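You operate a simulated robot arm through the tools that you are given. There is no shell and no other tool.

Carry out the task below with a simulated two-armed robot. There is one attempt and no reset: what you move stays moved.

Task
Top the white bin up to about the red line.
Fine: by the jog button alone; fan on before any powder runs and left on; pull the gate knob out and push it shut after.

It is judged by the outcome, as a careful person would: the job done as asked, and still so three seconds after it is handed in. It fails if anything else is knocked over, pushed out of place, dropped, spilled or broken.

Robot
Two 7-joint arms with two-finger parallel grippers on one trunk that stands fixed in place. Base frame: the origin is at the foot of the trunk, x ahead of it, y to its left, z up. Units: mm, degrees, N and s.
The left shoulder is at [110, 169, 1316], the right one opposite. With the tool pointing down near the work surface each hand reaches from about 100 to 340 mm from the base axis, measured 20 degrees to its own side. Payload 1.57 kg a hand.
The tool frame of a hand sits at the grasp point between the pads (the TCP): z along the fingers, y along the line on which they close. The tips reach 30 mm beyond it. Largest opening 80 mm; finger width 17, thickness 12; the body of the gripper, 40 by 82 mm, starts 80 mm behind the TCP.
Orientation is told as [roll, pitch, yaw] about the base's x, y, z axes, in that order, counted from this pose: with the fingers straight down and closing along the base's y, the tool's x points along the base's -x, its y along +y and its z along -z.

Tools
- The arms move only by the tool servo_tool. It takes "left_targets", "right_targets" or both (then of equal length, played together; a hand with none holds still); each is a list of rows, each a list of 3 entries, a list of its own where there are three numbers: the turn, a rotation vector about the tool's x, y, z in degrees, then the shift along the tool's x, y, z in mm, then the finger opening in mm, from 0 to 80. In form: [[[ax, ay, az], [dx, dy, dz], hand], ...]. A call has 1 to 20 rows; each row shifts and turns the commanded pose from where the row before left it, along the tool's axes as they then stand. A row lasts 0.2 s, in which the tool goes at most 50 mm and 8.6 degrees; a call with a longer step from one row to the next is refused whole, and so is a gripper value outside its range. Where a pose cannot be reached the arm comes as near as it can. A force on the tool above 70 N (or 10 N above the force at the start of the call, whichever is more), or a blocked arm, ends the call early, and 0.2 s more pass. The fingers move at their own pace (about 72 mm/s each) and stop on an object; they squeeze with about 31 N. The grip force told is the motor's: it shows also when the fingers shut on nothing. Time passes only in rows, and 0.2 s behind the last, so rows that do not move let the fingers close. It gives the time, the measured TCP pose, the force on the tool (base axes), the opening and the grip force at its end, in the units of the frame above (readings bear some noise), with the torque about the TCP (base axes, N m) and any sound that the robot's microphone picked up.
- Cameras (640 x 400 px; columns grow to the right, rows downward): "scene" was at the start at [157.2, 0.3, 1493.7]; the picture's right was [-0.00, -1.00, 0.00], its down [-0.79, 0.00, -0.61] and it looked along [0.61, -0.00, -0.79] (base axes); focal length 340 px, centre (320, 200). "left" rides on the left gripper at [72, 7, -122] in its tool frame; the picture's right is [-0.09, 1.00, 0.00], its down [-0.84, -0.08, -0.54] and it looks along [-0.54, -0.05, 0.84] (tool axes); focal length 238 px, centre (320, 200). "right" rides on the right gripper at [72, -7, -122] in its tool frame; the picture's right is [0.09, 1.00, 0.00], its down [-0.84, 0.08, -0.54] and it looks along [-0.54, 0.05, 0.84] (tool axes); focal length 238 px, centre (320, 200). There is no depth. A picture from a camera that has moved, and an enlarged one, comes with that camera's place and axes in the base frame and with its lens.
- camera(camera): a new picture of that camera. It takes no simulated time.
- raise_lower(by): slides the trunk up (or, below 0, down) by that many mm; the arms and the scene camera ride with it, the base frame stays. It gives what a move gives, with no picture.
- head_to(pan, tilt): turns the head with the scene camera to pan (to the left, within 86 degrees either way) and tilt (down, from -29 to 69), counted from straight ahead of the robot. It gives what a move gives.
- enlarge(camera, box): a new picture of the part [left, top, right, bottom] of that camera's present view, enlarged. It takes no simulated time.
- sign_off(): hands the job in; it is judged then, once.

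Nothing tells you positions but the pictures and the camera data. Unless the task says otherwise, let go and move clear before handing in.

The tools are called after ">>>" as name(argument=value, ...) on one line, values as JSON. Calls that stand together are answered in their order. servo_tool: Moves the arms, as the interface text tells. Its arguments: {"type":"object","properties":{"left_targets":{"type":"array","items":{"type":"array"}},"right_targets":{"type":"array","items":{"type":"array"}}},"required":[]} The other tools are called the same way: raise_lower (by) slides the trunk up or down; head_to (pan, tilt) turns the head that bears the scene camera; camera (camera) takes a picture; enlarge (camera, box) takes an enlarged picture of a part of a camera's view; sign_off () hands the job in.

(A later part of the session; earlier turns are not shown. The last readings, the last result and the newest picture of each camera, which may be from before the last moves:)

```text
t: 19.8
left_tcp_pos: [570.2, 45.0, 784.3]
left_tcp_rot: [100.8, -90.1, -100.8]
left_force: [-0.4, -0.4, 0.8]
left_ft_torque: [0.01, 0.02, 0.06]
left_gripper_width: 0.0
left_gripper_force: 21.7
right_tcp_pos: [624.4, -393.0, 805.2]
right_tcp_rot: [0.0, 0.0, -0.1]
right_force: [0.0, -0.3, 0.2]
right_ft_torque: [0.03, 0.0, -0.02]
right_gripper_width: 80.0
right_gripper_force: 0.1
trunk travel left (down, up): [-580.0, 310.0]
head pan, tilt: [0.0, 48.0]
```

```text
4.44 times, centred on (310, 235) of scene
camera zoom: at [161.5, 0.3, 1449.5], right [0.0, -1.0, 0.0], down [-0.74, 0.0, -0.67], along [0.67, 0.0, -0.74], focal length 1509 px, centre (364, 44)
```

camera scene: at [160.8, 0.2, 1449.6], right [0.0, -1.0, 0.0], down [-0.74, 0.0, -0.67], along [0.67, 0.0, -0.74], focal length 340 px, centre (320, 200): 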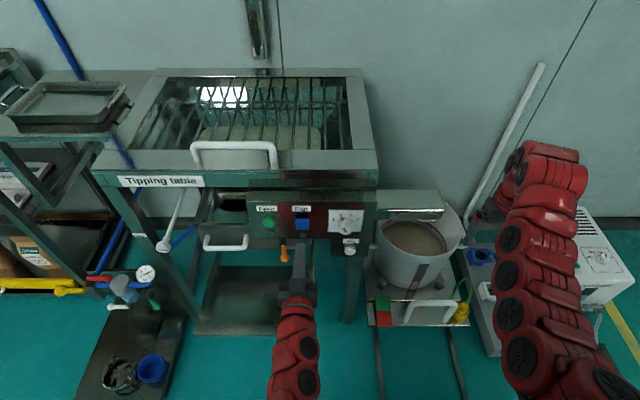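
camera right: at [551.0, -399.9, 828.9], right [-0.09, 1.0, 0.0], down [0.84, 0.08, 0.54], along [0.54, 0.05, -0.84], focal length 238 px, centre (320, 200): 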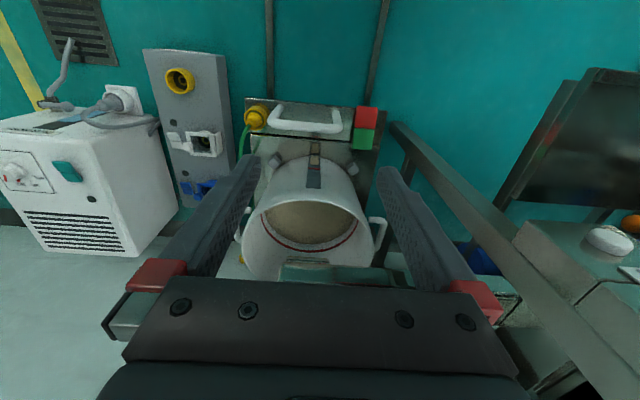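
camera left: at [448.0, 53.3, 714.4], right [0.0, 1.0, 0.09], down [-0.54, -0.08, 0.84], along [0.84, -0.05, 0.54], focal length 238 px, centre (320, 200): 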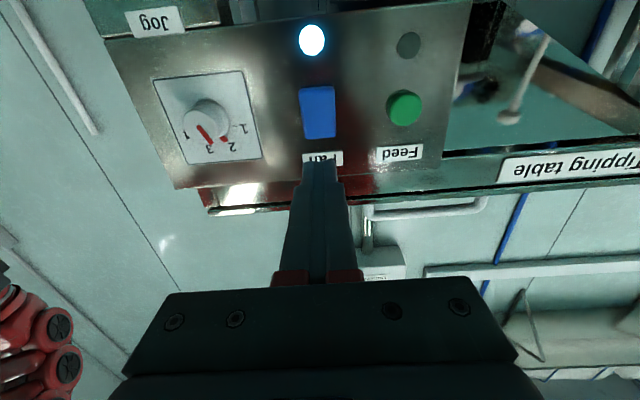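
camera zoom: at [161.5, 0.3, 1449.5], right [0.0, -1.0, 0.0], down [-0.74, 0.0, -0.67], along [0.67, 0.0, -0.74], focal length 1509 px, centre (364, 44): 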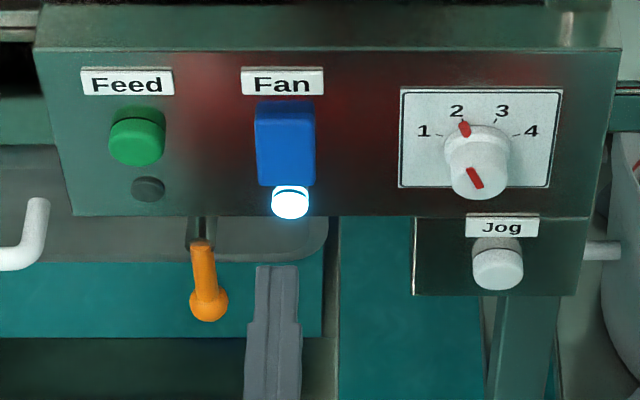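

The fan stays on with its lamp lit after release. I lower the trunk and slide the left hand across, well clear in front of the machine, to face the gate knob with the fingers opened.

>>> raise_lower(by=-100)

>>> servo_tool(left_targets=[[[0, 0, 0], [0, 20, 0], 0], [[0, 0, 0], [0, 40, 0], 0], [[0, 0, 0], [0, 40, 0], 0], [[0, 0, 0], [0, 40, 0], 0], [[0, 0, 0], [0, 40, 0], 0], [[0, 0, 0], [0, 40, 0], 0], [[0, 0, 0], [0, 40, 0], 20], [[0, 0, 0], [0, 40, 0], 40], [[0, 0, 0], [10, 40, 0], 60], [[0, 0, 0], [10, 40, 0], 60], [[0, 0, 0], [9, 15, 0], 60], [[0, 0, 0], [0, 0, 0], 60]])

>>> camera(camera="left")

>>> camera(camera="scene")

```text
t: 21.1
left_tcp_pos: [569.8, 45.6, 685.3]
left_tcp_rot: [160.7, -89.9, -160.8]
left_force: [-0.4, 0.1, 0.9]
left_ft_torque: [0.0, 0.01, -0.01]
left_gripper_width: 0.2
left_gripper_force: 21.1
right_tcp_pos: [624.4, -393.8, 706.2]
right_tcp_rot: [0.1, 0.0, 0.0]
right_force: [0.2, 0.1, 1.1]
right_ft_torque: [-0.04, 0.03, 0.01]
right_gripper_width: 79.9
right_gripper_force: 0.0
trunk travel left (down, up): [-480.0, 410.0]
head pan, tilt: [0.0, 48.0]
```

```text
t: 23.7
left_tcp_pos: [568.1, 439.1, 656.3]
left_tcp_rot: [-21.8, -90.0, 21.8]
left_force: [0.1, 0.7, -0.3]
left_ft_torque: [-0.02, -0.02, -0.01]
left_gripper_width: 59.9
left_gripper_force: 0.0
right_tcp_pos: [623.1, -393.1, 705.9]
right_tcp_rot: [0.1, -0.1, 0.0]
right_force: [-1.4, -0.2, 0.4]
right_ft_torque: [-0.01, 0.0, -0.02]
right_gripper_width: 80.1
right_gripper_force: 0.1
trunk travel left (down, up): [-480.0, 410.0]
head pan, tilt: [0.0, 48.0]
```

```text
taken
camera left: at [446.7, 447.9, 585.3], right [0.0, 1.0, 0.09], down [-0.54, -0.08, 0.84], along [0.84, -0.05, 0.54], focal length 238 px, centre (320, 200)
```

left: 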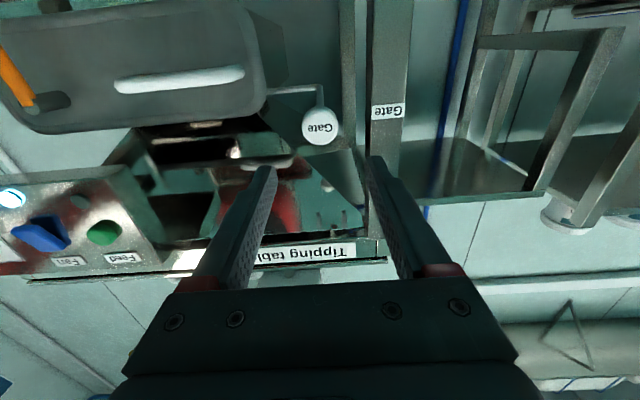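

```text
taken
camera scene: at [161.1, 0.3, 1349.6], right [0.0, -1.0, 0.0], down [-0.74, 0.0, -0.67], along [0.67, 0.0, -0.74], focal length 340 px, centre (320, 200)
```

scene: 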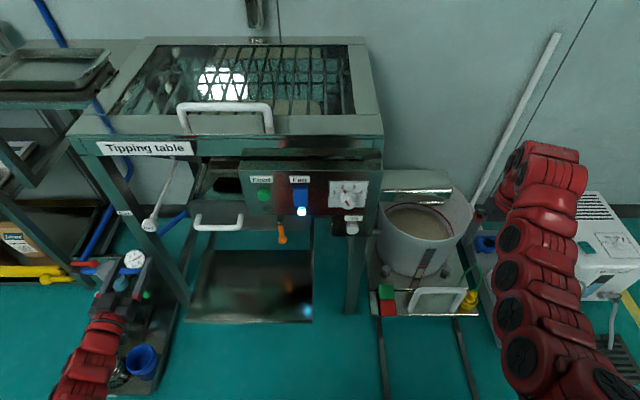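

The knob sits centred between the open fingers, at about [703, 442, 657]. I advance until the tips are just short of it and check the alignment.

>>> servo_tool(left_targets=[[[0, 0, 0], [0, 2, 30], 60], [[0, 0, 0], [0, 0, 30], 60], [[0, 0, 0], [0, 0, 30], 60], [[0, 0, 0], [0, 0, 0], 60]])

>>> camera(camera="left")

>>> enlarge(camera="scene", box=[90, 170, 250, 310])

```text
t: 24.7
left_tcp_pos: [658.8, 442.1, 654.9]
left_tcp_rot: [-113.7, -90.1, 113.6]
left_force: [0.1, -0.3, 0.3]
left_ft_torque: [-0.01, 0.02, 0.0]
left_gripper_width: 59.8
left_gripper_force: 0.0
right_tcp_pos: [622.8, -393.0, 705.9]
right_tcp_rot: [-0.1, 0.0, 0.0]
right_force: [-0.4, 1.0, -0.6]
right_ft_torque: [-0.02, -0.01, 0.0]
right_gripper_width: 79.9
right_gripper_force: 0.1
trunk travel left (down, up): [-480.0, 410.0]
head pan, tilt: [0.0, 48.0]
```

```text
taken
camera left: at [537.1, 450.4, 584.9], right [0.0, 1.0, 0.09], down [-0.54, -0.08, 0.84], along [0.84, -0.05, 0.54], focal length 238 px, centre (320, 200)
```

left: 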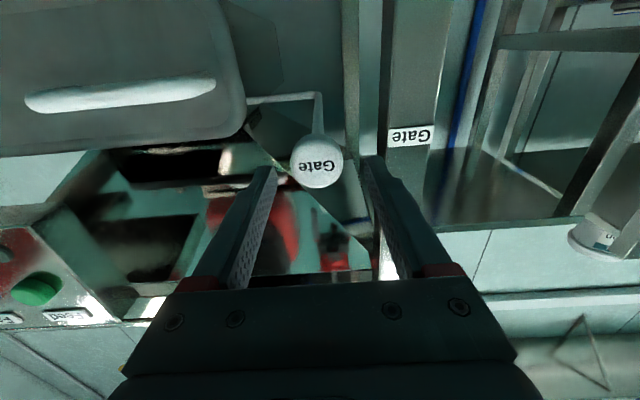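

```text
2.86 times, centred on (170, 240) of scene
camera zoom: at [160.5, 0.8, 1349.7], right [0.0, -1.0, 0.0], down [-0.74, 0.0, -0.67], along [0.67, 0.0, -0.74], focal length 970 px, centre (749, 86)
```

zoom: 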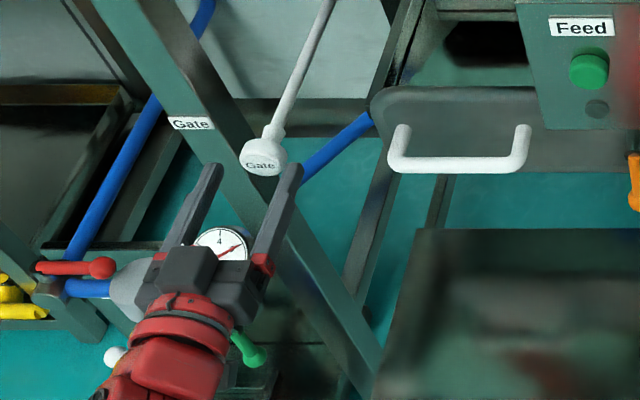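

The knob face is at about [698, 441, 656], about 40 mm across and centred between the fingers, with the leg and tray clear on both sides. I go forward 50 mm to straddle it, then close on it.

>>> servo_tool(left_targets=[[[0, 0, 0], [0, -1, 20], 60], [[0, 0, 0], [0, 0, 20], 60], [[0, 0, 0], [0, 0, 10], 60], [[0, 0, 0], [0, 0, 0], 60]])

>>> camera(camera="left")

>>> enlarge(camera="scene", box=[90, 170, 250, 310])

```text
t: 25.7
left_tcp_pos: [710.7, 441.3, 655.8]
left_tcp_rot: [37.4, -89.9, -37.4]
left_force: [0.3, -0.2, 0.8]
left_ft_torque: [-0.02, 0.03, -0.04]
left_gripper_width: 60.0
left_gripper_force: 0.0
right_tcp_pos: [624.5, -393.0, 705.1]
right_tcp_rot: [0.1, 0.0, 0.0]
right_force: [-0.8, 0.3, -0.2]
right_ft_torque: [0.0, 0.01, -0.02]
right_gripper_width: 80.0
right_gripper_force: 0.2
trunk travel left (down, up): [-480.0, 410.0]
head pan, tilt: [0.0, 48.0]
```

```text
taken
camera left: at [588.1, 449.6, 585.0], right [0.0, 1.0, 0.09], down [-0.54, -0.08, 0.84], along [0.84, -0.05, 0.54], focal length 238 px, centre (320, 200)
```

left: 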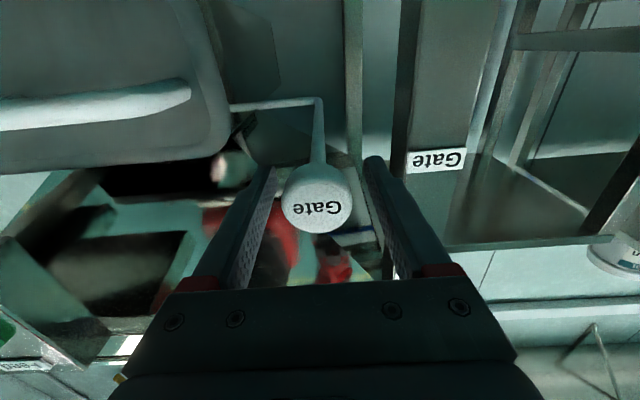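

```text
2.86 times, centred on (170, 240) of scene
camera zoom: at [161.1, 0.4, 1349.6], right [0.0, -1.0, 0.0], down [-0.74, 0.0, -0.67], along [0.67, 0.0, -0.74], focal length 970 px, centre (749, 86)
```

zoom: 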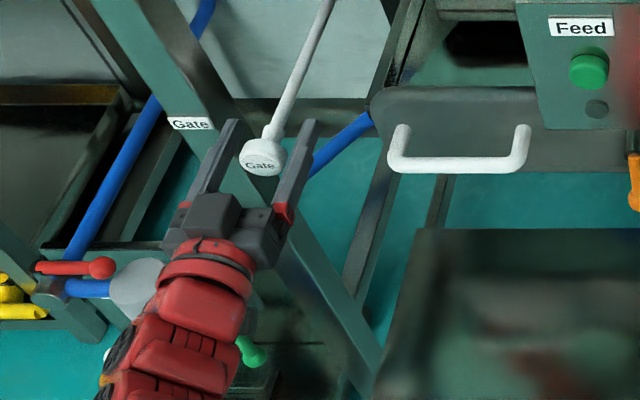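

The fingers straddle the knob evenly. I close on it.

>>> servo_tool(left_targets=[[[0, 0, 0], [0, 0, 0], 45], [[0, 0, 0], [0, 0, 0], 30], [[0, 0, 0], [0, 0, 0], 15], [[0, 0, 0], [0, 0, 0], 0], [[0, 0, 0], [0, 0, 0], 0]])

>>> camera(camera="left")

```text
t: 26.9
left_tcp_pos: [709.5, 439.9, 655.4]
left_tcp_rot: [49.8, -90.0, -50.0]
left_force: [-2.7, -9.7, -2.8]
left_ft_torque: [-0.09, -0.25, 0.0]
left_gripper_width: 37.5
left_gripper_force: 43.4
right_tcp_pos: [623.8, -393.9, 705.1]
right_tcp_rot: [0.1, 0.0, -0.1]
right_force: [-0.1, -1.0, 0.2]
right_ft_torque: [0.01, -0.03, 0.01]
right_gripper_width: 80.0
right_gripper_force: 0.1
trunk travel left (down, up): [-480.0, 410.0]
head pan, tilt: [0.0, 48.0]
```

```text
taken
camera left: at [588.5, 448.3, 585.0], right [0.0, 1.0, 0.09], down [-0.54, -0.08, 0.84], along [0.84, -0.05, 0.54], focal length 238 px, centre (320, 200)
```

left: 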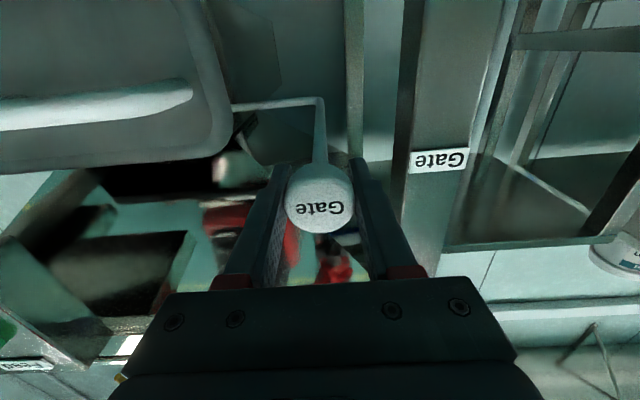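

I have the knob (37.5 mm). I ease the small sideways strain and pull straight out, first 40 mm, watching the force.

>>> servo_tool(left_targets=[[[0, 0, 0], [0, -1, 0], 0], [[0, 0, 0], [0, 0, -5], 0], [[0, 0, 0], [0, 0, -7], 0], [[0, 0, 0], [0, 0, -7], 0], [[0, 0, 0], [0, 0, -7], 0], [[0, 0, 0], [0, 0, -7], 0], [[0, 0, 0], [0, 0, -7], 0]])

>>> camera(camera="left")

>>> camera(camera="scene")

```text
t: 28.5
left_tcp_pos: [669.3, 439.7, 655.1]
left_tcp_rot: [11.5, -90.0, -11.5]
left_force: [-2.2, -11.3, -2.6]
left_ft_torque: [-0.14, 0.21, 0.21]
left_gripper_width: 37.6
left_gripper_force: 43.6
right_tcp_pos: [624.2, -393.3, 704.7]
right_tcp_rot: [0.1, 0.0, -0.1]
right_force: [-0.3, -0.2, -0.4]
right_ft_torque: [-0.03, -0.04, -0.02]
right_gripper_width: 79.8
right_gripper_force: 0.0
trunk travel left (down, up): [-480.0, 410.0]
head pan, tilt: [0.0, 48.0]
```

```text
taken
camera left: at [547.5, 448.1, 585.1], right [0.0, 1.0, 0.09], down [-0.54, -0.08, 0.84], along [0.84, -0.05, 0.54], focal length 238 px, centre (320, 200)
```

left: 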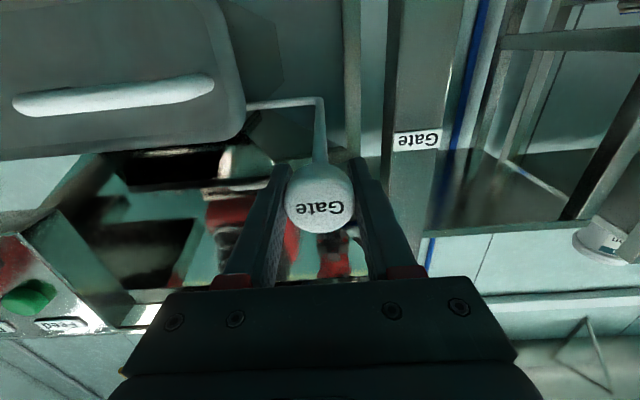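

```text
taken
camera scene: at [160.9, -0.4, 1349.6], right [0.0, -1.0, 0.0], down [-0.74, 0.0, -0.67], along [0.67, 0.0, -0.74], focal length 340 px, centre (320, 200)
```

scene: 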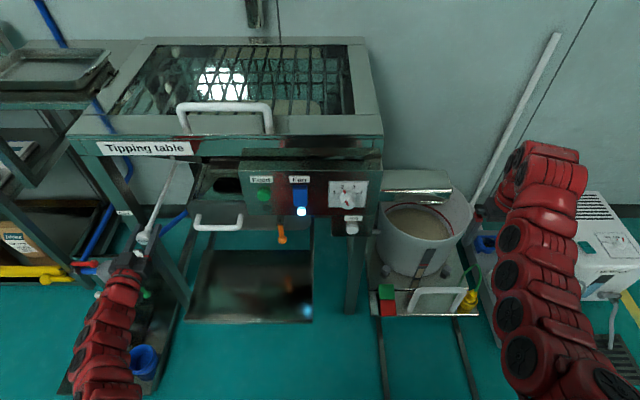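

The knob came out 40 mm with little force and the rod moved along. I keep pulling gently until it meets its stop.

>>> servo_tool(left_targets=[[[0, 0, 0], [0, -1, -7], 0], [[0, 0, 0], [0, 0, -7], 0], [[0, 0, 0], [0, 0, -7], 0], [[0, 0, 0], [0, 0, -7], 0], [[0, 0, 0], [0, 0, -7], 0], [[0, 0, 0], [0, 0, 0], 0]])

>>> camera(camera="left")

>>> enlarge(camera="scene", box=[90, 160, 390, 330])

```text
t: 29.9
left_tcp_pos: [636.0, 441.0, 656.7]
left_tcp_rot: [20.6, -89.9, -20.8]
left_force: [-1.7, -5.7, -6.2]
left_ft_torque: [-0.04, -0.07, -0.1]
left_gripper_width: 37.6
left_gripper_force: 42.8
right_tcp_pos: [623.4, -392.9, 705.4]
right_tcp_rot: [0.0, 0.1, 0.0]
right_force: [0.0, -0.5, 0.2]
right_ft_torque: [-0.02, 0.0, -0.01]
right_gripper_width: 80.0
right_gripper_force: 0.0
trunk travel left (down, up): [-480.0, 410.0]
head pan, tilt: [0.0, 48.0]
```

```text
taken
camera left: at [513.4, 448.1, 585.2], right [0.0, 1.0, 0.09], down [-0.54, -0.08, 0.84], along [0.84, -0.05, 0.54], focal length 238 px, centre (320, 200)
```

left: 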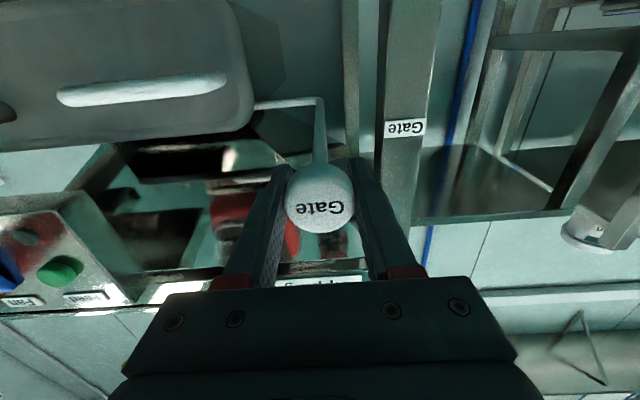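

```text
2.13 times, centred on (240, 245) of scene
camera zoom: at [161.6, 0.3, 1349.5], right [0.0, -1.0, 0.0], down [-0.74, 0.0, -0.67], along [0.67, 0.0, -0.74], focal length 724 px, centre (491, 104)
```

zoom: 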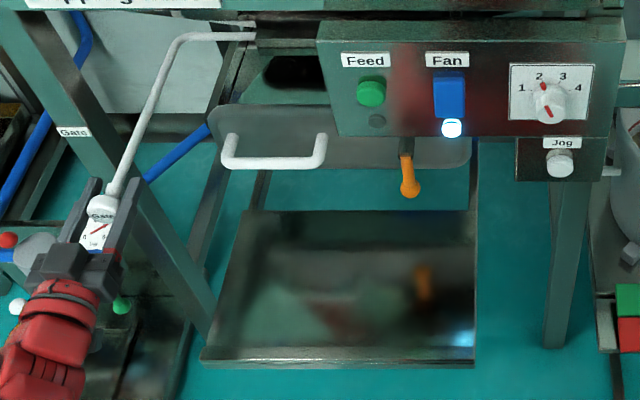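

Out about 73 mm, still moving freely; the bent rod now shows below the table edge. I continue pulling gently.

>>> servo_tool(left_targets=[[[0, 0, 0], [0, 0, -7], 0], [[0, 0, 0], [0, 0, -7], 0], [[0, 0, 0], [0, 0, -7], 0], [[0, 0, 0], [0, 0, -7], 0], [[0, 0, 0], [0, 0, -7], 0], [[0, 0, 0], [0, 0, 0], 0]])

>>> camera(camera="left")

>>> enlarge(camera="scene", box=[90, 160, 390, 330])

```text
t: 30.6
left_tcp_pos: [627.4, 439.3, 655.8]
left_tcp_rot: [26.5, -90.0, -26.3]
left_force: [51.2, 6.6, -14.3]
left_ft_torque: [-0.02, 0.41, 0.25]
left_gripper_width: 37.5
left_gripper_force: 44.0
right_tcp_pos: [627.0, -391.9, 702.0]
right_tcp_rot: [-0.1, 0.4, 0.1]
right_force: [-0.4, 0.4, 0.0]
right_ft_torque: [0.01, -0.01, 0.01]
right_gripper_width: 80.0
right_gripper_force: 0.1
trunk travel left (down, up): [-480.0, 410.0]
head pan, tilt: [0.0, 48.0]
stopped in row 3 (left hand): the force on the tool passed its limit at 84 N (the readings are from after the stop); the commanded pose is now the measured one
```

```text
taken
camera left: at [505.3, 447.8, 585.6], right [0.0, 1.0, 0.09], down [-0.54, -0.08, 0.84], along [0.84, -0.05, 0.54], focal length 238 px, centre (320, 200)
```

left: 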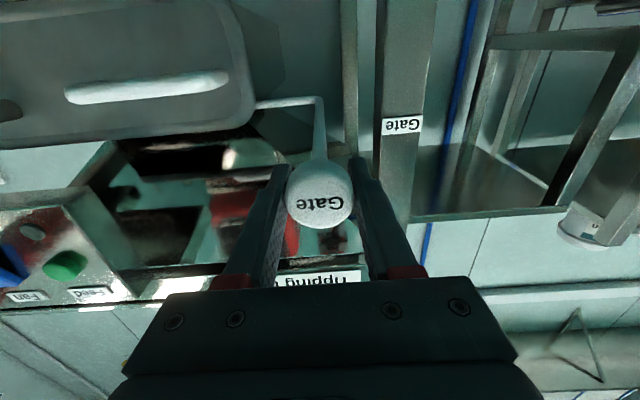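

```text
2.13 times, centred on (240, 245) of scene
camera zoom: at [168.7, 2.7, 1348.5], right [0.0, -1.0, 0.0], down [-0.75, 0.0, -0.67], along [0.67, 0.0, -0.75], focal length 724 px, centre (491, 104)
```

zoom: 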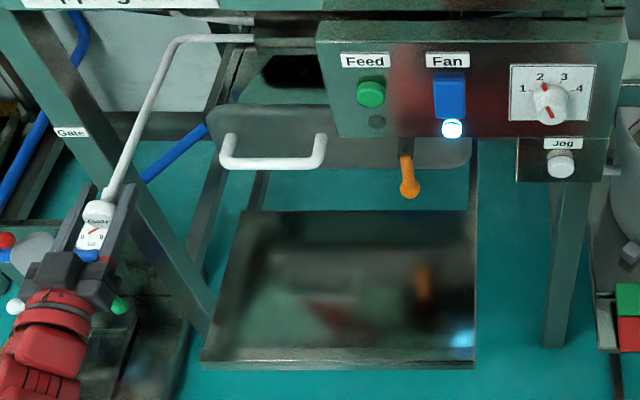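

It met its stop at about 80 mm of travel (TCP x about 628), so the gate is fully out. I relax the pull slightly, then open the fingers and check that it stays out.

>>> servo_tool(left_targets=[[[0, 0, 0], [0, 0, 2], 0], [[0, 0, 0], [0, 0, 0], 0], [[0, 0, 0], [0, 0, 0], 45], [[0, 0, 0], [0, 0, 0], 60], [[0, 0, 0], [0, 0, 0], 60]])

>>> camera(camera="left")

>>> enlarge(camera="scene", box=[370, 170, 480, 300])

```text
t: 31.8
left_tcp_pos: [625.0, 440.6, 658.2]
left_tcp_rot: [161.6, -89.8, -161.2]
left_force: [-0.3, -0.1, 0.5]
left_ft_torque: [0.01, -0.02, -0.02]
left_gripper_width: 60.3
left_gripper_force: 0.0
right_tcp_pos: [623.8, -392.2, 705.8]
right_tcp_rot: [-0.1, -0.1, 0.1]
right_force: [-0.2, 0.9, 0.5]
right_ft_torque: [0.01, 0.0, -0.01]
right_gripper_width: 79.9
right_gripper_force: 0.1
trunk travel left (down, up): [-480.0, 410.0]
head pan, tilt: [0.0, 48.0]
```

```text
taken
camera left: at [502.2, 448.7, 588.6], right [0.0, 1.0, 0.09], down [-0.55, -0.08, 0.83], along [0.84, -0.05, 0.54], focal length 238 px, centre (320, 200)
```

left: 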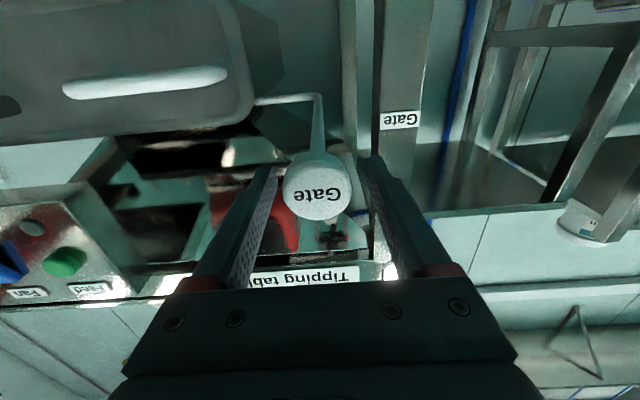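

```text
3.08 times, centred on (425, 235) of scene
camera zoom: at [161.3, 0.5, 1349.5], right [0.0, -1.0, 0.0], down [-0.74, 0.0, -0.67], along [0.67, 0.0, -0.74], focal length 1044 px, centre (-3, 92)
```

zoom: 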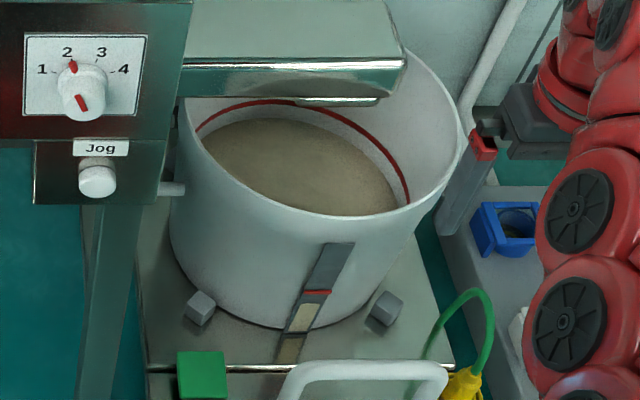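

The knob stays out on its own, and the powder level has not changed. I back the open hand straight off the knob, close the fingers and slide across to the front of the Jog button at about [691, -83, 648].

>>> servo_tool(left_targets=[[[0, 0, 0], [0, 0, -20], 60], [[0, 0, 0], [0, 0, -25], 60], [[0, 0, 0], [0, 0, -20], 60], [[0, 0, 0], [0, -20, 0], 60], [[0, 0, 0], [0, -40, 0], 40], [[0, 0, 0], [0, -40, 0], 20], [[0, 0, 0], [0, -40, 0], 0], [[0, 0, 0], [0, -40, 0], 0], [[0, 0, 0], [0, -40, 0], 0], [[0, 0, 0], [0, -40, 0], 0], [[0, 0, 0], [0, -40, 0], 0], [[0, 0, 0], [0, -40, 0], 0], [[0, 0, 0], [0, -40, 0], 0], [[0, 0, 0], [0, -40, 0], 0], [[0, 0, 0], [0, -40, 0], 0], [[0, 0, 0], [0, -40, 0], 0], [[0, 0, 0], [4, -23, 0], 0], [[0, 0, 0], [4, 0, 0], 0], [[0, 0, 0], [0, 0, 0], 0]])

>>> camera(camera="left")

>>> camera(camera="scene")

```text
t: 35.8
left_tcp_pos: [561.7, -82.9, 650.8]
left_tcp_rot: [161.8, -89.7, -161.6]
left_force: [0.4, 0.1, -0.8]
left_ft_torque: [0.02, 0.03, -0.05]
left_gripper_width: 0.1
left_gripper_force: 20.7
right_tcp_pos: [623.0, -392.0, 704.5]
right_tcp_rot: [0.0, 0.0, 0.1]
right_force: [0.3, -0.6, 1.1]
right_ft_torque: [-0.03, 0.02, 0.0]
right_gripper_width: 80.1
right_gripper_force: 0.0
trunk travel left (down, up): [-480.0, 410.0]
head pan, tilt: [0.0, 48.0]
```

```text
taken
camera left: at [439.8, -75.3, 581.0], right [0.0, 1.0, 0.09], down [-0.55, -0.08, 0.83], along [0.84, -0.05, 0.54], focal length 238 px, centre (320, 200)
```

left: 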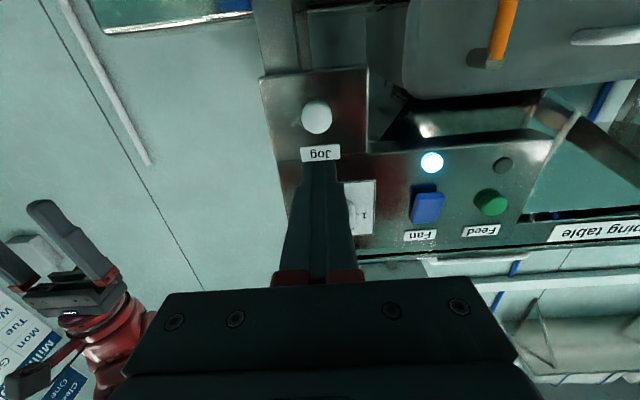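

```text
taken
camera scene: at [161.1, 0.3, 1349.6], right [0.0, -1.0, 0.0], down [-0.74, 0.0, -0.67], along [0.67, 0.0, -0.74], focal length 340 px, centre (320, 200)
```

scene: 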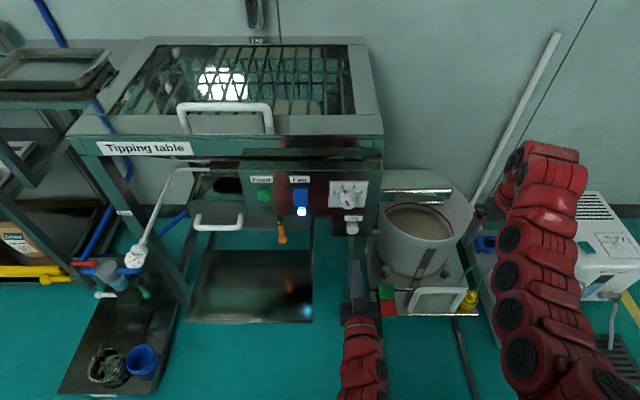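

The left fingers are level with Jog and the bin stays fully visible. Jog works out at z about 643 from here, so I lower a little and advance to just short of the button.

>>> servo_tool(left_targets=[[[0, 0, 0], [5, 0, 25], 0], [[0, 0, 0], [2, 0, 25], 0], [[0, 0, 0], [0, 0, 25], 0], [[0, 0, 0], [0, 0, 0], 0]])

>>> camera(camera="left")

>>> enlarge(camera="scene", box=[310, 170, 470, 290])

```text
t: 36.8
left_tcp_pos: [635.9, -82.9, 645.6]
left_tcp_rot: [162.9, -89.7, -162.7]
left_force: [0.6, 0.0, -0.1]
left_ft_torque: [0.0, 0.02, -0.01]
left_gripper_width: 0.0
left_gripper_force: 21.5
right_tcp_pos: [622.6, -393.1, 704.2]
right_tcp_rot: [0.0, 0.0, 0.1]
right_force: [-0.6, 0.6, -0.4]
right_ft_torque: [-0.01, -0.02, 0.02]
right_gripper_width: 80.1
right_gripper_force: 0.0
trunk travel left (down, up): [-480.0, 410.0]
head pan, tilt: [0.0, 48.0]
```

```text
taken
camera left: at [514.0, -75.0, 573.9], right [0.0, 1.0, 0.09], down [-0.55, -0.08, 0.83], along [0.84, -0.05, 0.54], focal length 238 px, centre (320, 200)
```

left: 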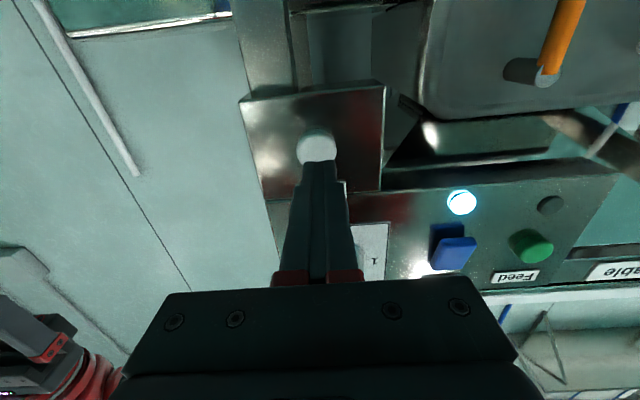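

```text
3.33 times, centred on (390, 230) of scene
camera zoom: at [160.8, 0.2, 1349.6], right [0.0, -1.0, 0.0], down [-0.74, 0.0, -0.67], along [0.67, 0.0, -0.74], focal length 1132 px, centre (87, 100)
```

zoom: 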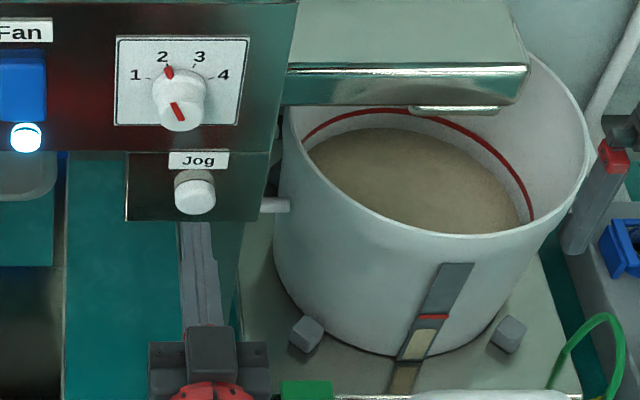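

The tips line up with the button. I close most of the remaining gap (tip to about 686) and check before pressing.

>>> servo_tool(left_targets=[[[0, 0, 0], [3, 0, 10], 0], [[0, 0, 0], [0, 0, 9], 0], [[0, 0, 0], [0, 0, 0], 0]])

>>> enlarge(camera="scene", box=[320, 200, 380, 260])

>>> enlarge(camera="left", box=[240, 80, 400, 200])

```text
t: 37.6
left_tcp_pos: [656.2, -82.4, 641.2]
left_tcp_rot: [164.6, -89.8, -164.4]
left_force: [0.2, 1.0, -0.6]
left_ft_torque: [0.0, 0.02, -0.04]
left_gripper_width: 0.0
left_gripper_force: 21.1
right_tcp_pos: [624.0, -392.9, 705.2]
right_tcp_rot: [0.0, 0.0, 0.1]
right_force: [-0.4, 0.2, -0.1]
right_ft_torque: [0.0, 0.01, 0.01]
right_gripper_width: 80.0
right_gripper_force: 0.1
trunk travel left (down, up): [-480.0, 410.0]
head pan, tilt: [0.0, 48.0]
```

```text
6.67 times, centred on (350, 230) of scene
camera zoom: at [161.1, 0.3, 1349.6], right [0.0, -1.0, 0.0], down [-0.74, 0.0, -0.67], along [0.67, 0.0, -0.74], focal length 2263 px, centre (120, 0)
```

zoom: 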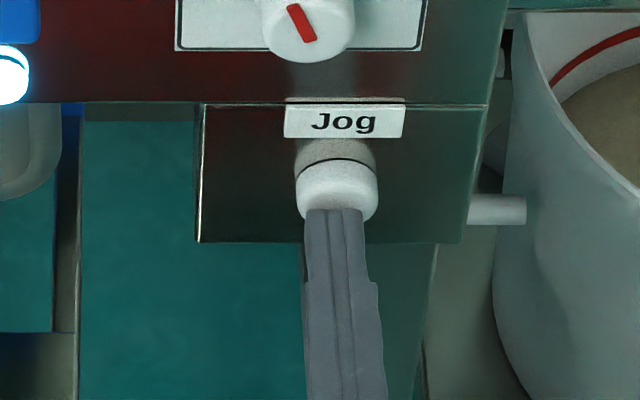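

```text
3.33 times, centred on (320, 140) of left
camera zoom: at [533.6, -75.0, 570.1], right [0.0, 1.0, 0.09], down [-0.55, -0.08, 0.83], along [0.84, -0.05, 0.54], focal length 794 px, centre (320, 400)
```

zoom: 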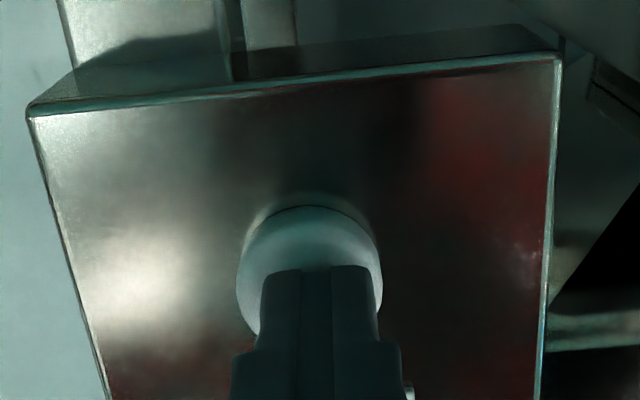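

The tip is just in front of the button face. I make a first short press, then release in the same call, to see what one jog does.

>>> servo_tool(left_targets=[[[0, 0, 0], [0, 0, 4], 0], [[0, 0, 0], [0, 0, 4], 0], [[0, 0, 0], [0, 0, -8], 0]])

>>> enlarge(camera="scene", box=[310, 170, 470, 290])

```text
t: 38.4
left_tcp_pos: [655.5, -83.4, 641.2]
left_tcp_rot: [161.7, -89.7, -161.3]
left_force: [1.0, 0.1, 0.1]
left_ft_torque: [0.0, 0.02, -0.02]
left_gripper_width: 0.2
left_gripper_force: 21.5
right_tcp_pos: [623.2, -393.3, 705.1]
right_tcp_rot: [0.0, 0.0, 0.1]
right_force: [-0.6, 0.5, -0.9]
right_ft_torque: [-0.02, 0.0, 0.01]
right_gripper_width: 80.0
right_gripper_force: 0.1
trunk travel left (down, up): [-480.0, 410.0]
head pan, tilt: [0.0, 48.0]
heard: click
```

```text
3.33 times, centred on (390, 230) of scene
camera zoom: at [161.0, 0.2, 1349.6], right [0.0, -1.0, 0.0], down [-0.74, 0.0, -0.67], along [0.67, 0.0, -0.74], focal length 1132 px, centre (87, 100)
```

zoom: 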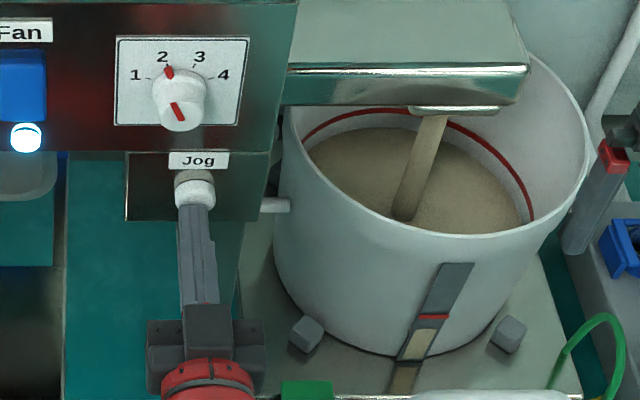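

The click came and powder is falling into the bin. I hold still briefly to see whether it stops on release.

>>> servo_tool(left_targets=[[[0, 0, 0], [0, 0, 0], 0]])

>>> enlarge(camera="scene", box=[310, 170, 470, 290])

>>> enlarge(camera="scene", box=[380, 200, 450, 280])

```text
t: 38.8
left_tcp_pos: [656.4, -82.9, 641.2]
left_tcp_rot: [162.5, -89.7, -162.2]
left_force: [0.0, 0.1, -0.1]
left_ft_torque: [0.0, 0.0, -0.01]
left_gripper_width: 0.1
left_gripper_force: 21.2
right_tcp_pos: [624.9, -393.0, 705.6]
right_tcp_rot: [0.1, 0.0, 0.1]
right_force: [0.9, 0.2, -0.2]
right_ft_torque: [-0.02, 0.01, -0.04]
right_gripper_width: 79.8
right_gripper_force: 0.1
trunk travel left (down, up): [-480.0, 410.0]
head pan, tilt: [0.0, 48.0]
```

```text
3.33 times, centred on (390, 230) of scene
camera zoom: at [161.1, 0.2, 1349.6], right [0.0, -1.0, 0.0], down [-0.74, 0.0, -0.67], along [0.67, 0.0, -0.74], focal length 1132 px, centre (87, 100)
```

zoom: 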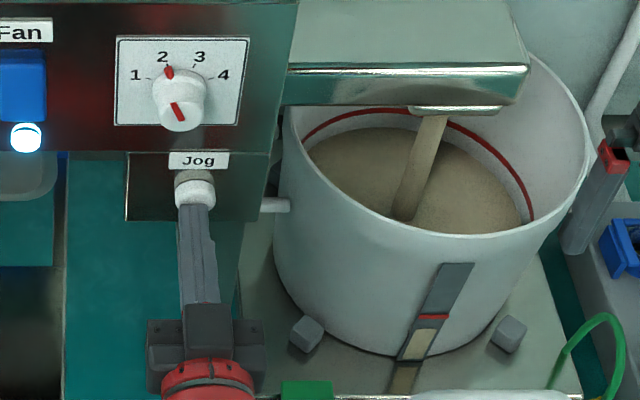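

```text
5.00 times, centred on (415, 240) of scene
camera zoom: at [161.1, 0.2, 1349.6], right [0.0, -1.0, 0.0], down [-0.74, 0.0, -0.67], along [0.67, 0.0, -0.74], focal length 1697 px, centre (-155, 0)
```

zoom: 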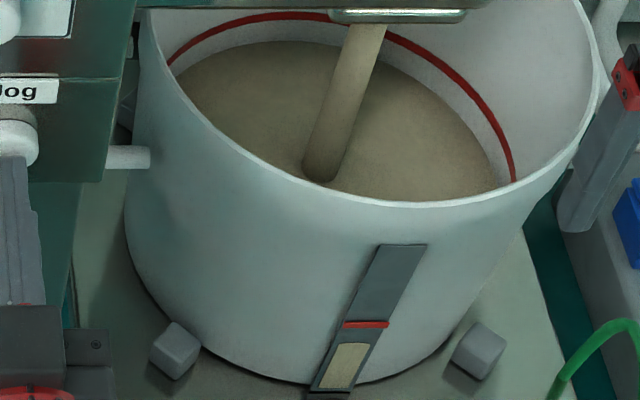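

It is still running 0.4 s after release, so I back the tip fully away from the button to be sure it is not held in, and keep watching.

>>> servo_tool(left_targets=[[[0, 0, 0], [0, 0, -10], 0]])

>>> enlarge(camera="scene", box=[380, 200, 450, 280])

```text
t: 39.2
left_tcp_pos: [644.6, -81.8, 640.1]
left_tcp_rot: [152.7, -89.7, -152.6]
left_force: [0.2, -0.4, 0.3]
left_ft_torque: [0.03, 0.0, 0.02]
left_gripper_width: 0.2
left_gripper_force: 21.4
right_tcp_pos: [624.5, -392.5, 706.2]
right_tcp_rot: [-0.1, 0.0, 0.1]
right_force: [-0.1, -0.7, -0.1]
right_ft_torque: [0.0, 0.01, 0.01]
right_gripper_width: 80.1
right_gripper_force: 0.1
trunk travel left (down, up): [-480.0, 410.0]
head pan, tilt: [0.0, 48.0]
```

```text
5.00 times, centred on (415, 240) of scene
camera zoom: at [160.8, 0.2, 1349.6], right [0.0, -1.0, 0.0], down [-0.74, 0.0, -0.67], along [0.67, 0.0, -0.74], focal length 1697 px, centre (-155, 0)
```

zoom: 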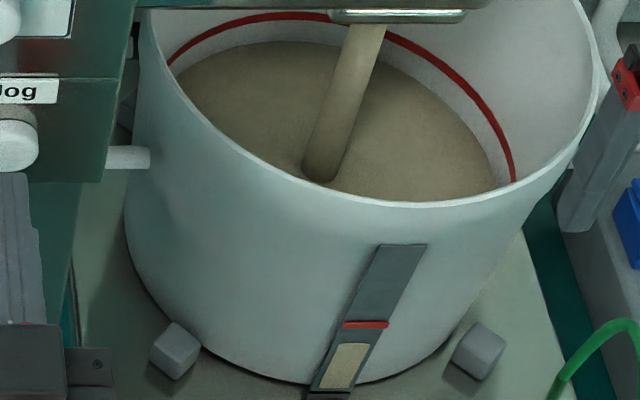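

The stream continues with the button free, so a jog seems to give a timed dose. I wait in short steps and watch the level.

>>> servo_tool(left_targets=[[[0, 0, 0], [0, 0, 0], 0], [[0, 0, 0], [0, 0, 0], 0]])

>>> enlarge(camera="scene", box=[380, 200, 450, 280])

```text
t: 39.8
left_tcp_pos: [645.5, -81.7, 641.6]
left_tcp_rot: [160.1, -89.7, -159.9]
left_force: [0.4, -0.5, 0.2]
left_ft_torque: [-0.01, 0.02, -0.02]
left_gripper_width: 0.0
left_gripper_force: 21.6
right_tcp_pos: [623.3, -394.4, 705.4]
right_tcp_rot: [-0.1, -0.1, 0.2]
right_force: [-0.5, -0.2, -0.2]
right_ft_torque: [0.03, -0.02, 0.02]
right_gripper_width: 79.9
right_gripper_force: 0.0
trunk travel left (down, up): [-480.0, 410.0]
head pan, tilt: [0.0, 48.0]
```

```text
5.00 times, centred on (415, 240) of scene
camera zoom: at [161.2, 0.3, 1349.6], right [0.0, -1.0, 0.0], down [-0.74, 0.0, -0.67], along [0.67, 0.0, -0.74], focal length 1697 px, centre (-155, 0)
```

zoom: 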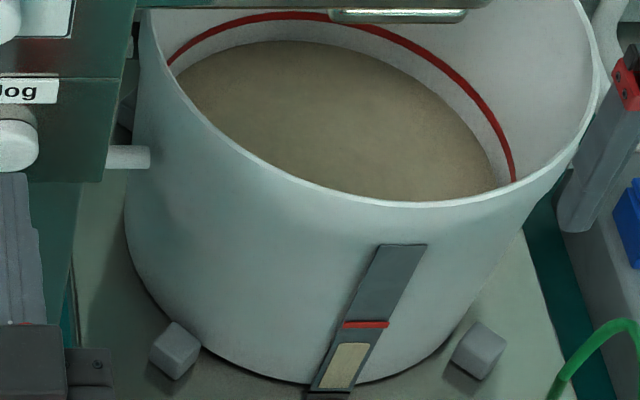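

The stream has stopped, with only a small rise. I measure the level closely on the strip and the ring.

>>> enlarge(camera="scene", box=[440, 249, 476, 279])

>>> enlarge(camera="scene", box=[440, 245, 465, 285])

>>> enlarge(camera="scene", box=[460, 200, 490, 240])

>>> enlarge(camera="scene", box=[435, 255, 475, 285])

```text
13.33 times, centred on (458, 264) of scene
camera zoom: at [161.2, 0.3, 1349.6], right [0.0, -1.0, 0.0], down [-0.74, 0.0, -0.67], along [0.67, 0.0, -0.74], focal length 4526 px, centre (-1520, -653)
```

zoom: 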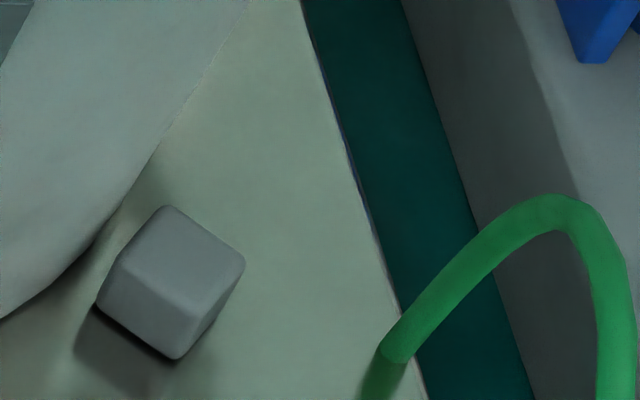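

```text
10.00 times, centred on (452, 265) of scene
camera zoom: at [161.2, 0.3, 1349.6], right [0.0, -1.0, 0.0], down [-0.74, 0.0, -0.67], along [0.67, 0.0, -0.74], focal length 3395 px, centre (-1005, -450)
```

zoom: 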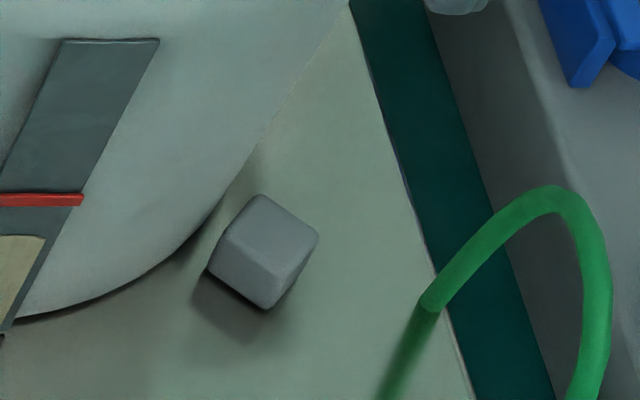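

```text
10.00 times, centred on (475, 220) of scene
camera zoom: at [161.2, 0.3, 1349.6], right [0.0, -1.0, 0.0], down [-0.74, 0.0, -0.67], along [0.67, 0.0, -0.74], focal length 3395 px, centre (-1230, 0)
```

zoom: 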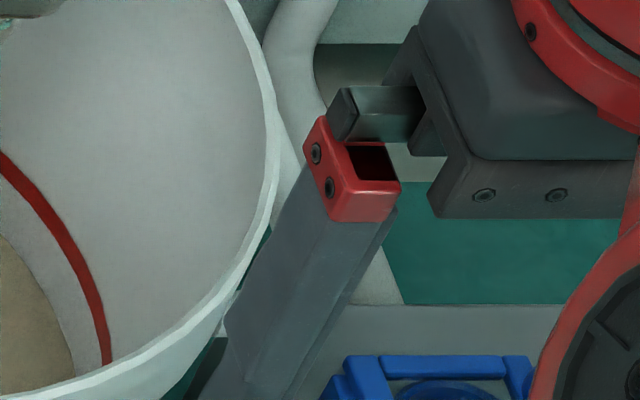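

```text
13.33 times, centred on (455, 270) of scene
camera zoom: at [161.2, 0.3, 1349.6], right [0.0, -1.0, 0.0], down [-0.74, 0.0, -0.67], along [0.67, 0.0, -0.74], focal length 4526 px, centre (-1480, -733)
```

zoom: 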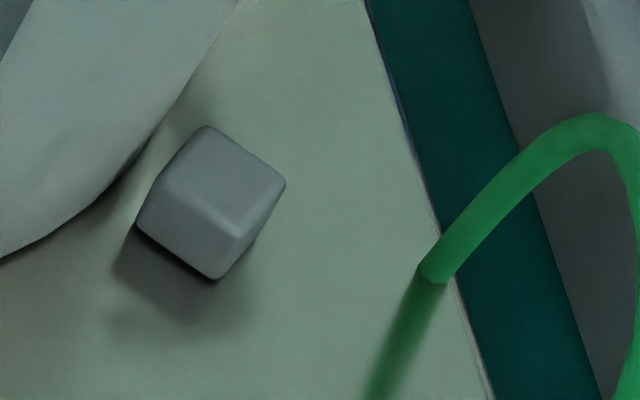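

The strip lies at about scene column 424, row 265; I enlarge exactly there and around the ring.

>>> enlarge(camera="scene", box=[408, 255, 440, 275])

>>> enlarge(camera="scene", box=[432, 210, 464, 240])

>>> enlarge(camera="right", box=[240, 140, 400, 290])

```text
16.00 times, centred on (424, 265) of scene
camera zoom: at [161.2, 0.3, 1349.6], right [0.0, -1.0, 0.0], down [-0.74, 0.0, -0.67], along [0.67, 0.0, -0.74], focal length 5431 px, centre (-1344, -840)
```

zoom: 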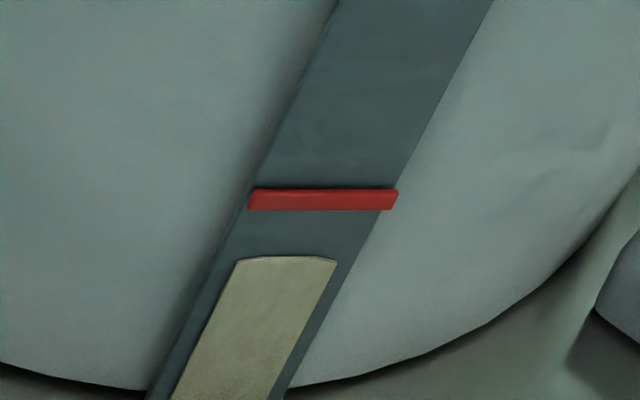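

```text
13.33 times, centred on (448, 225) of scene
camera zoom: at [161.2, 0.3, 1349.6], right [0.0, -1.0, 0.0], down [-0.74, 0.0, -0.67], along [0.67, 0.0, -0.74], focal length 4526 px, centre (-1387, -133)
```

zoom: 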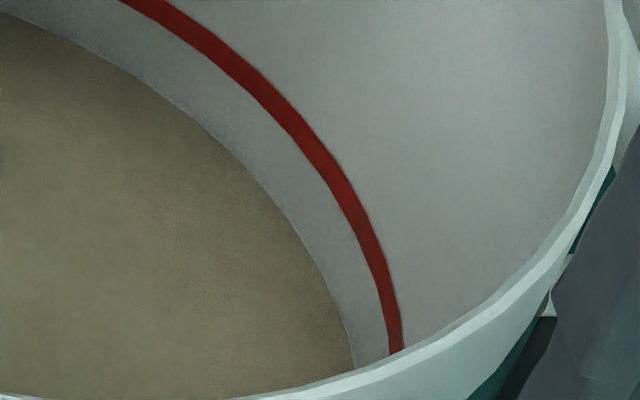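

```text
2.67 times, centred on (320, 215) of right
camera zoom: at [550.8, -399.7, 829.0], right [-0.09, 1.0, 0.0], down [0.84, 0.08, 0.54], along [0.54, 0.05, -0.84], focal length 636 px, centre (320, 160)
```

zoom: 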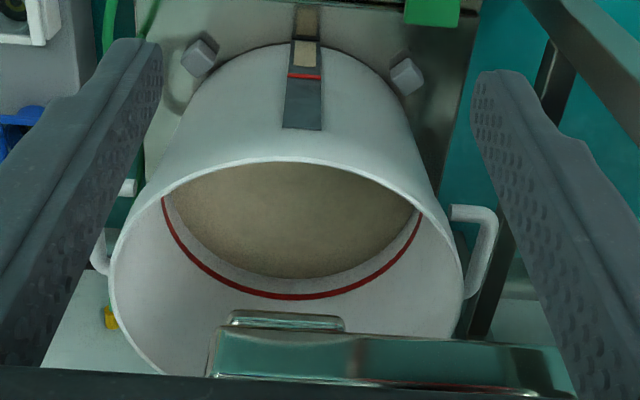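

The strip is a fine gauge: at 16x the red mark's centre is at row 200 and the powder top at row 258, so 58 px to go and no powder running. I give a second identical jog and wait out its dose to learn how much one press adds.

>>> servo_tool(left_targets=[[[0, 0, 0], [0, 0, 11], 0], [[0, 0, 0], [0, 0, 4], 0], [[0, 0, 0], [0, 0, 4], 0], [[0, 0, 0], [0, 0, -8], 0], [[0, 0, 0], [0, 0, 0], 0], [[0, 0, 0], [0, 0, 0], 0], [[0, 0, 0], [0, 0, 0], 0], [[0, 0, 0], [0, 0, 0], 0], [[0, 0, 0], [0, 0, 0], 0], [[0, 0, 0], [0, 0, 0], 0], [[0, 0, 0], [0, 0, 0], 0], [[0, 0, 0], [0, 0, 0], 0]])

>>> enlarge(camera="scene", box=[408, 255, 440, 275])

>>> enlarge(camera="scene", box=[310, 170, 470, 290])

```text
t: 42.4
left_tcp_pos: [657.6, -82.2, 641.2]
left_tcp_rot: [161.9, -89.7, -161.7]
left_force: [-0.3, -0.3, 0.9]
left_ft_torque: [0.01, 0.01, -0.02]
left_gripper_width: 0.0
left_gripper_force: 21.6
right_tcp_pos: [623.0, -392.8, 704.7]
right_tcp_rot: [0.1, -0.1, 0.1]
right_force: [0.5, -1.1, 1.7]
right_ft_torque: [0.0, 0.01, 0.0]
right_gripper_width: 79.8
right_gripper_force: 0.1
trunk travel left (down, up): [-480.0, 410.0]
head pan, tilt: [0.0, 48.0]
heard: click
```

```text
16.00 times, centred on (424, 265) of scene
camera zoom: at [161.1, 0.3, 1349.6], right [0.0, -1.0, 0.0], down [-0.74, 0.0, -0.67], along [0.67, 0.0, -0.74], focal length 5431 px, centre (-1344, -840)
```

zoom: 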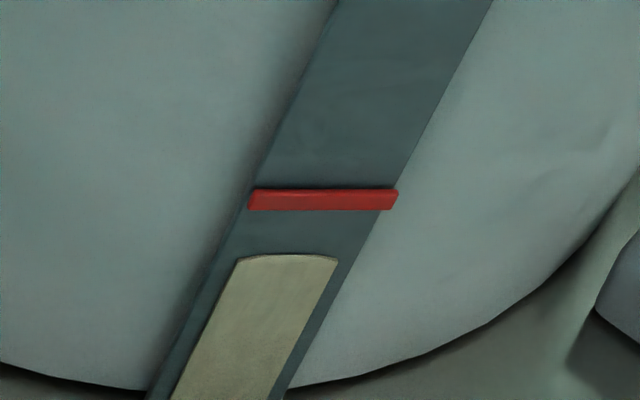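

```text
3.33 times, centred on (390, 230) of scene
camera zoom: at [161.1, 0.3, 1349.6], right [0.0, -1.0, 0.0], down [-0.74, 0.0, -0.67], along [0.67, 0.0, -0.74], focal length 1132 px, centre (87, 100)
```

zoom: 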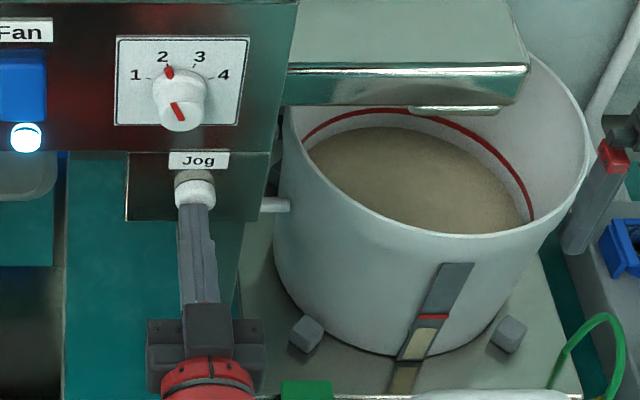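

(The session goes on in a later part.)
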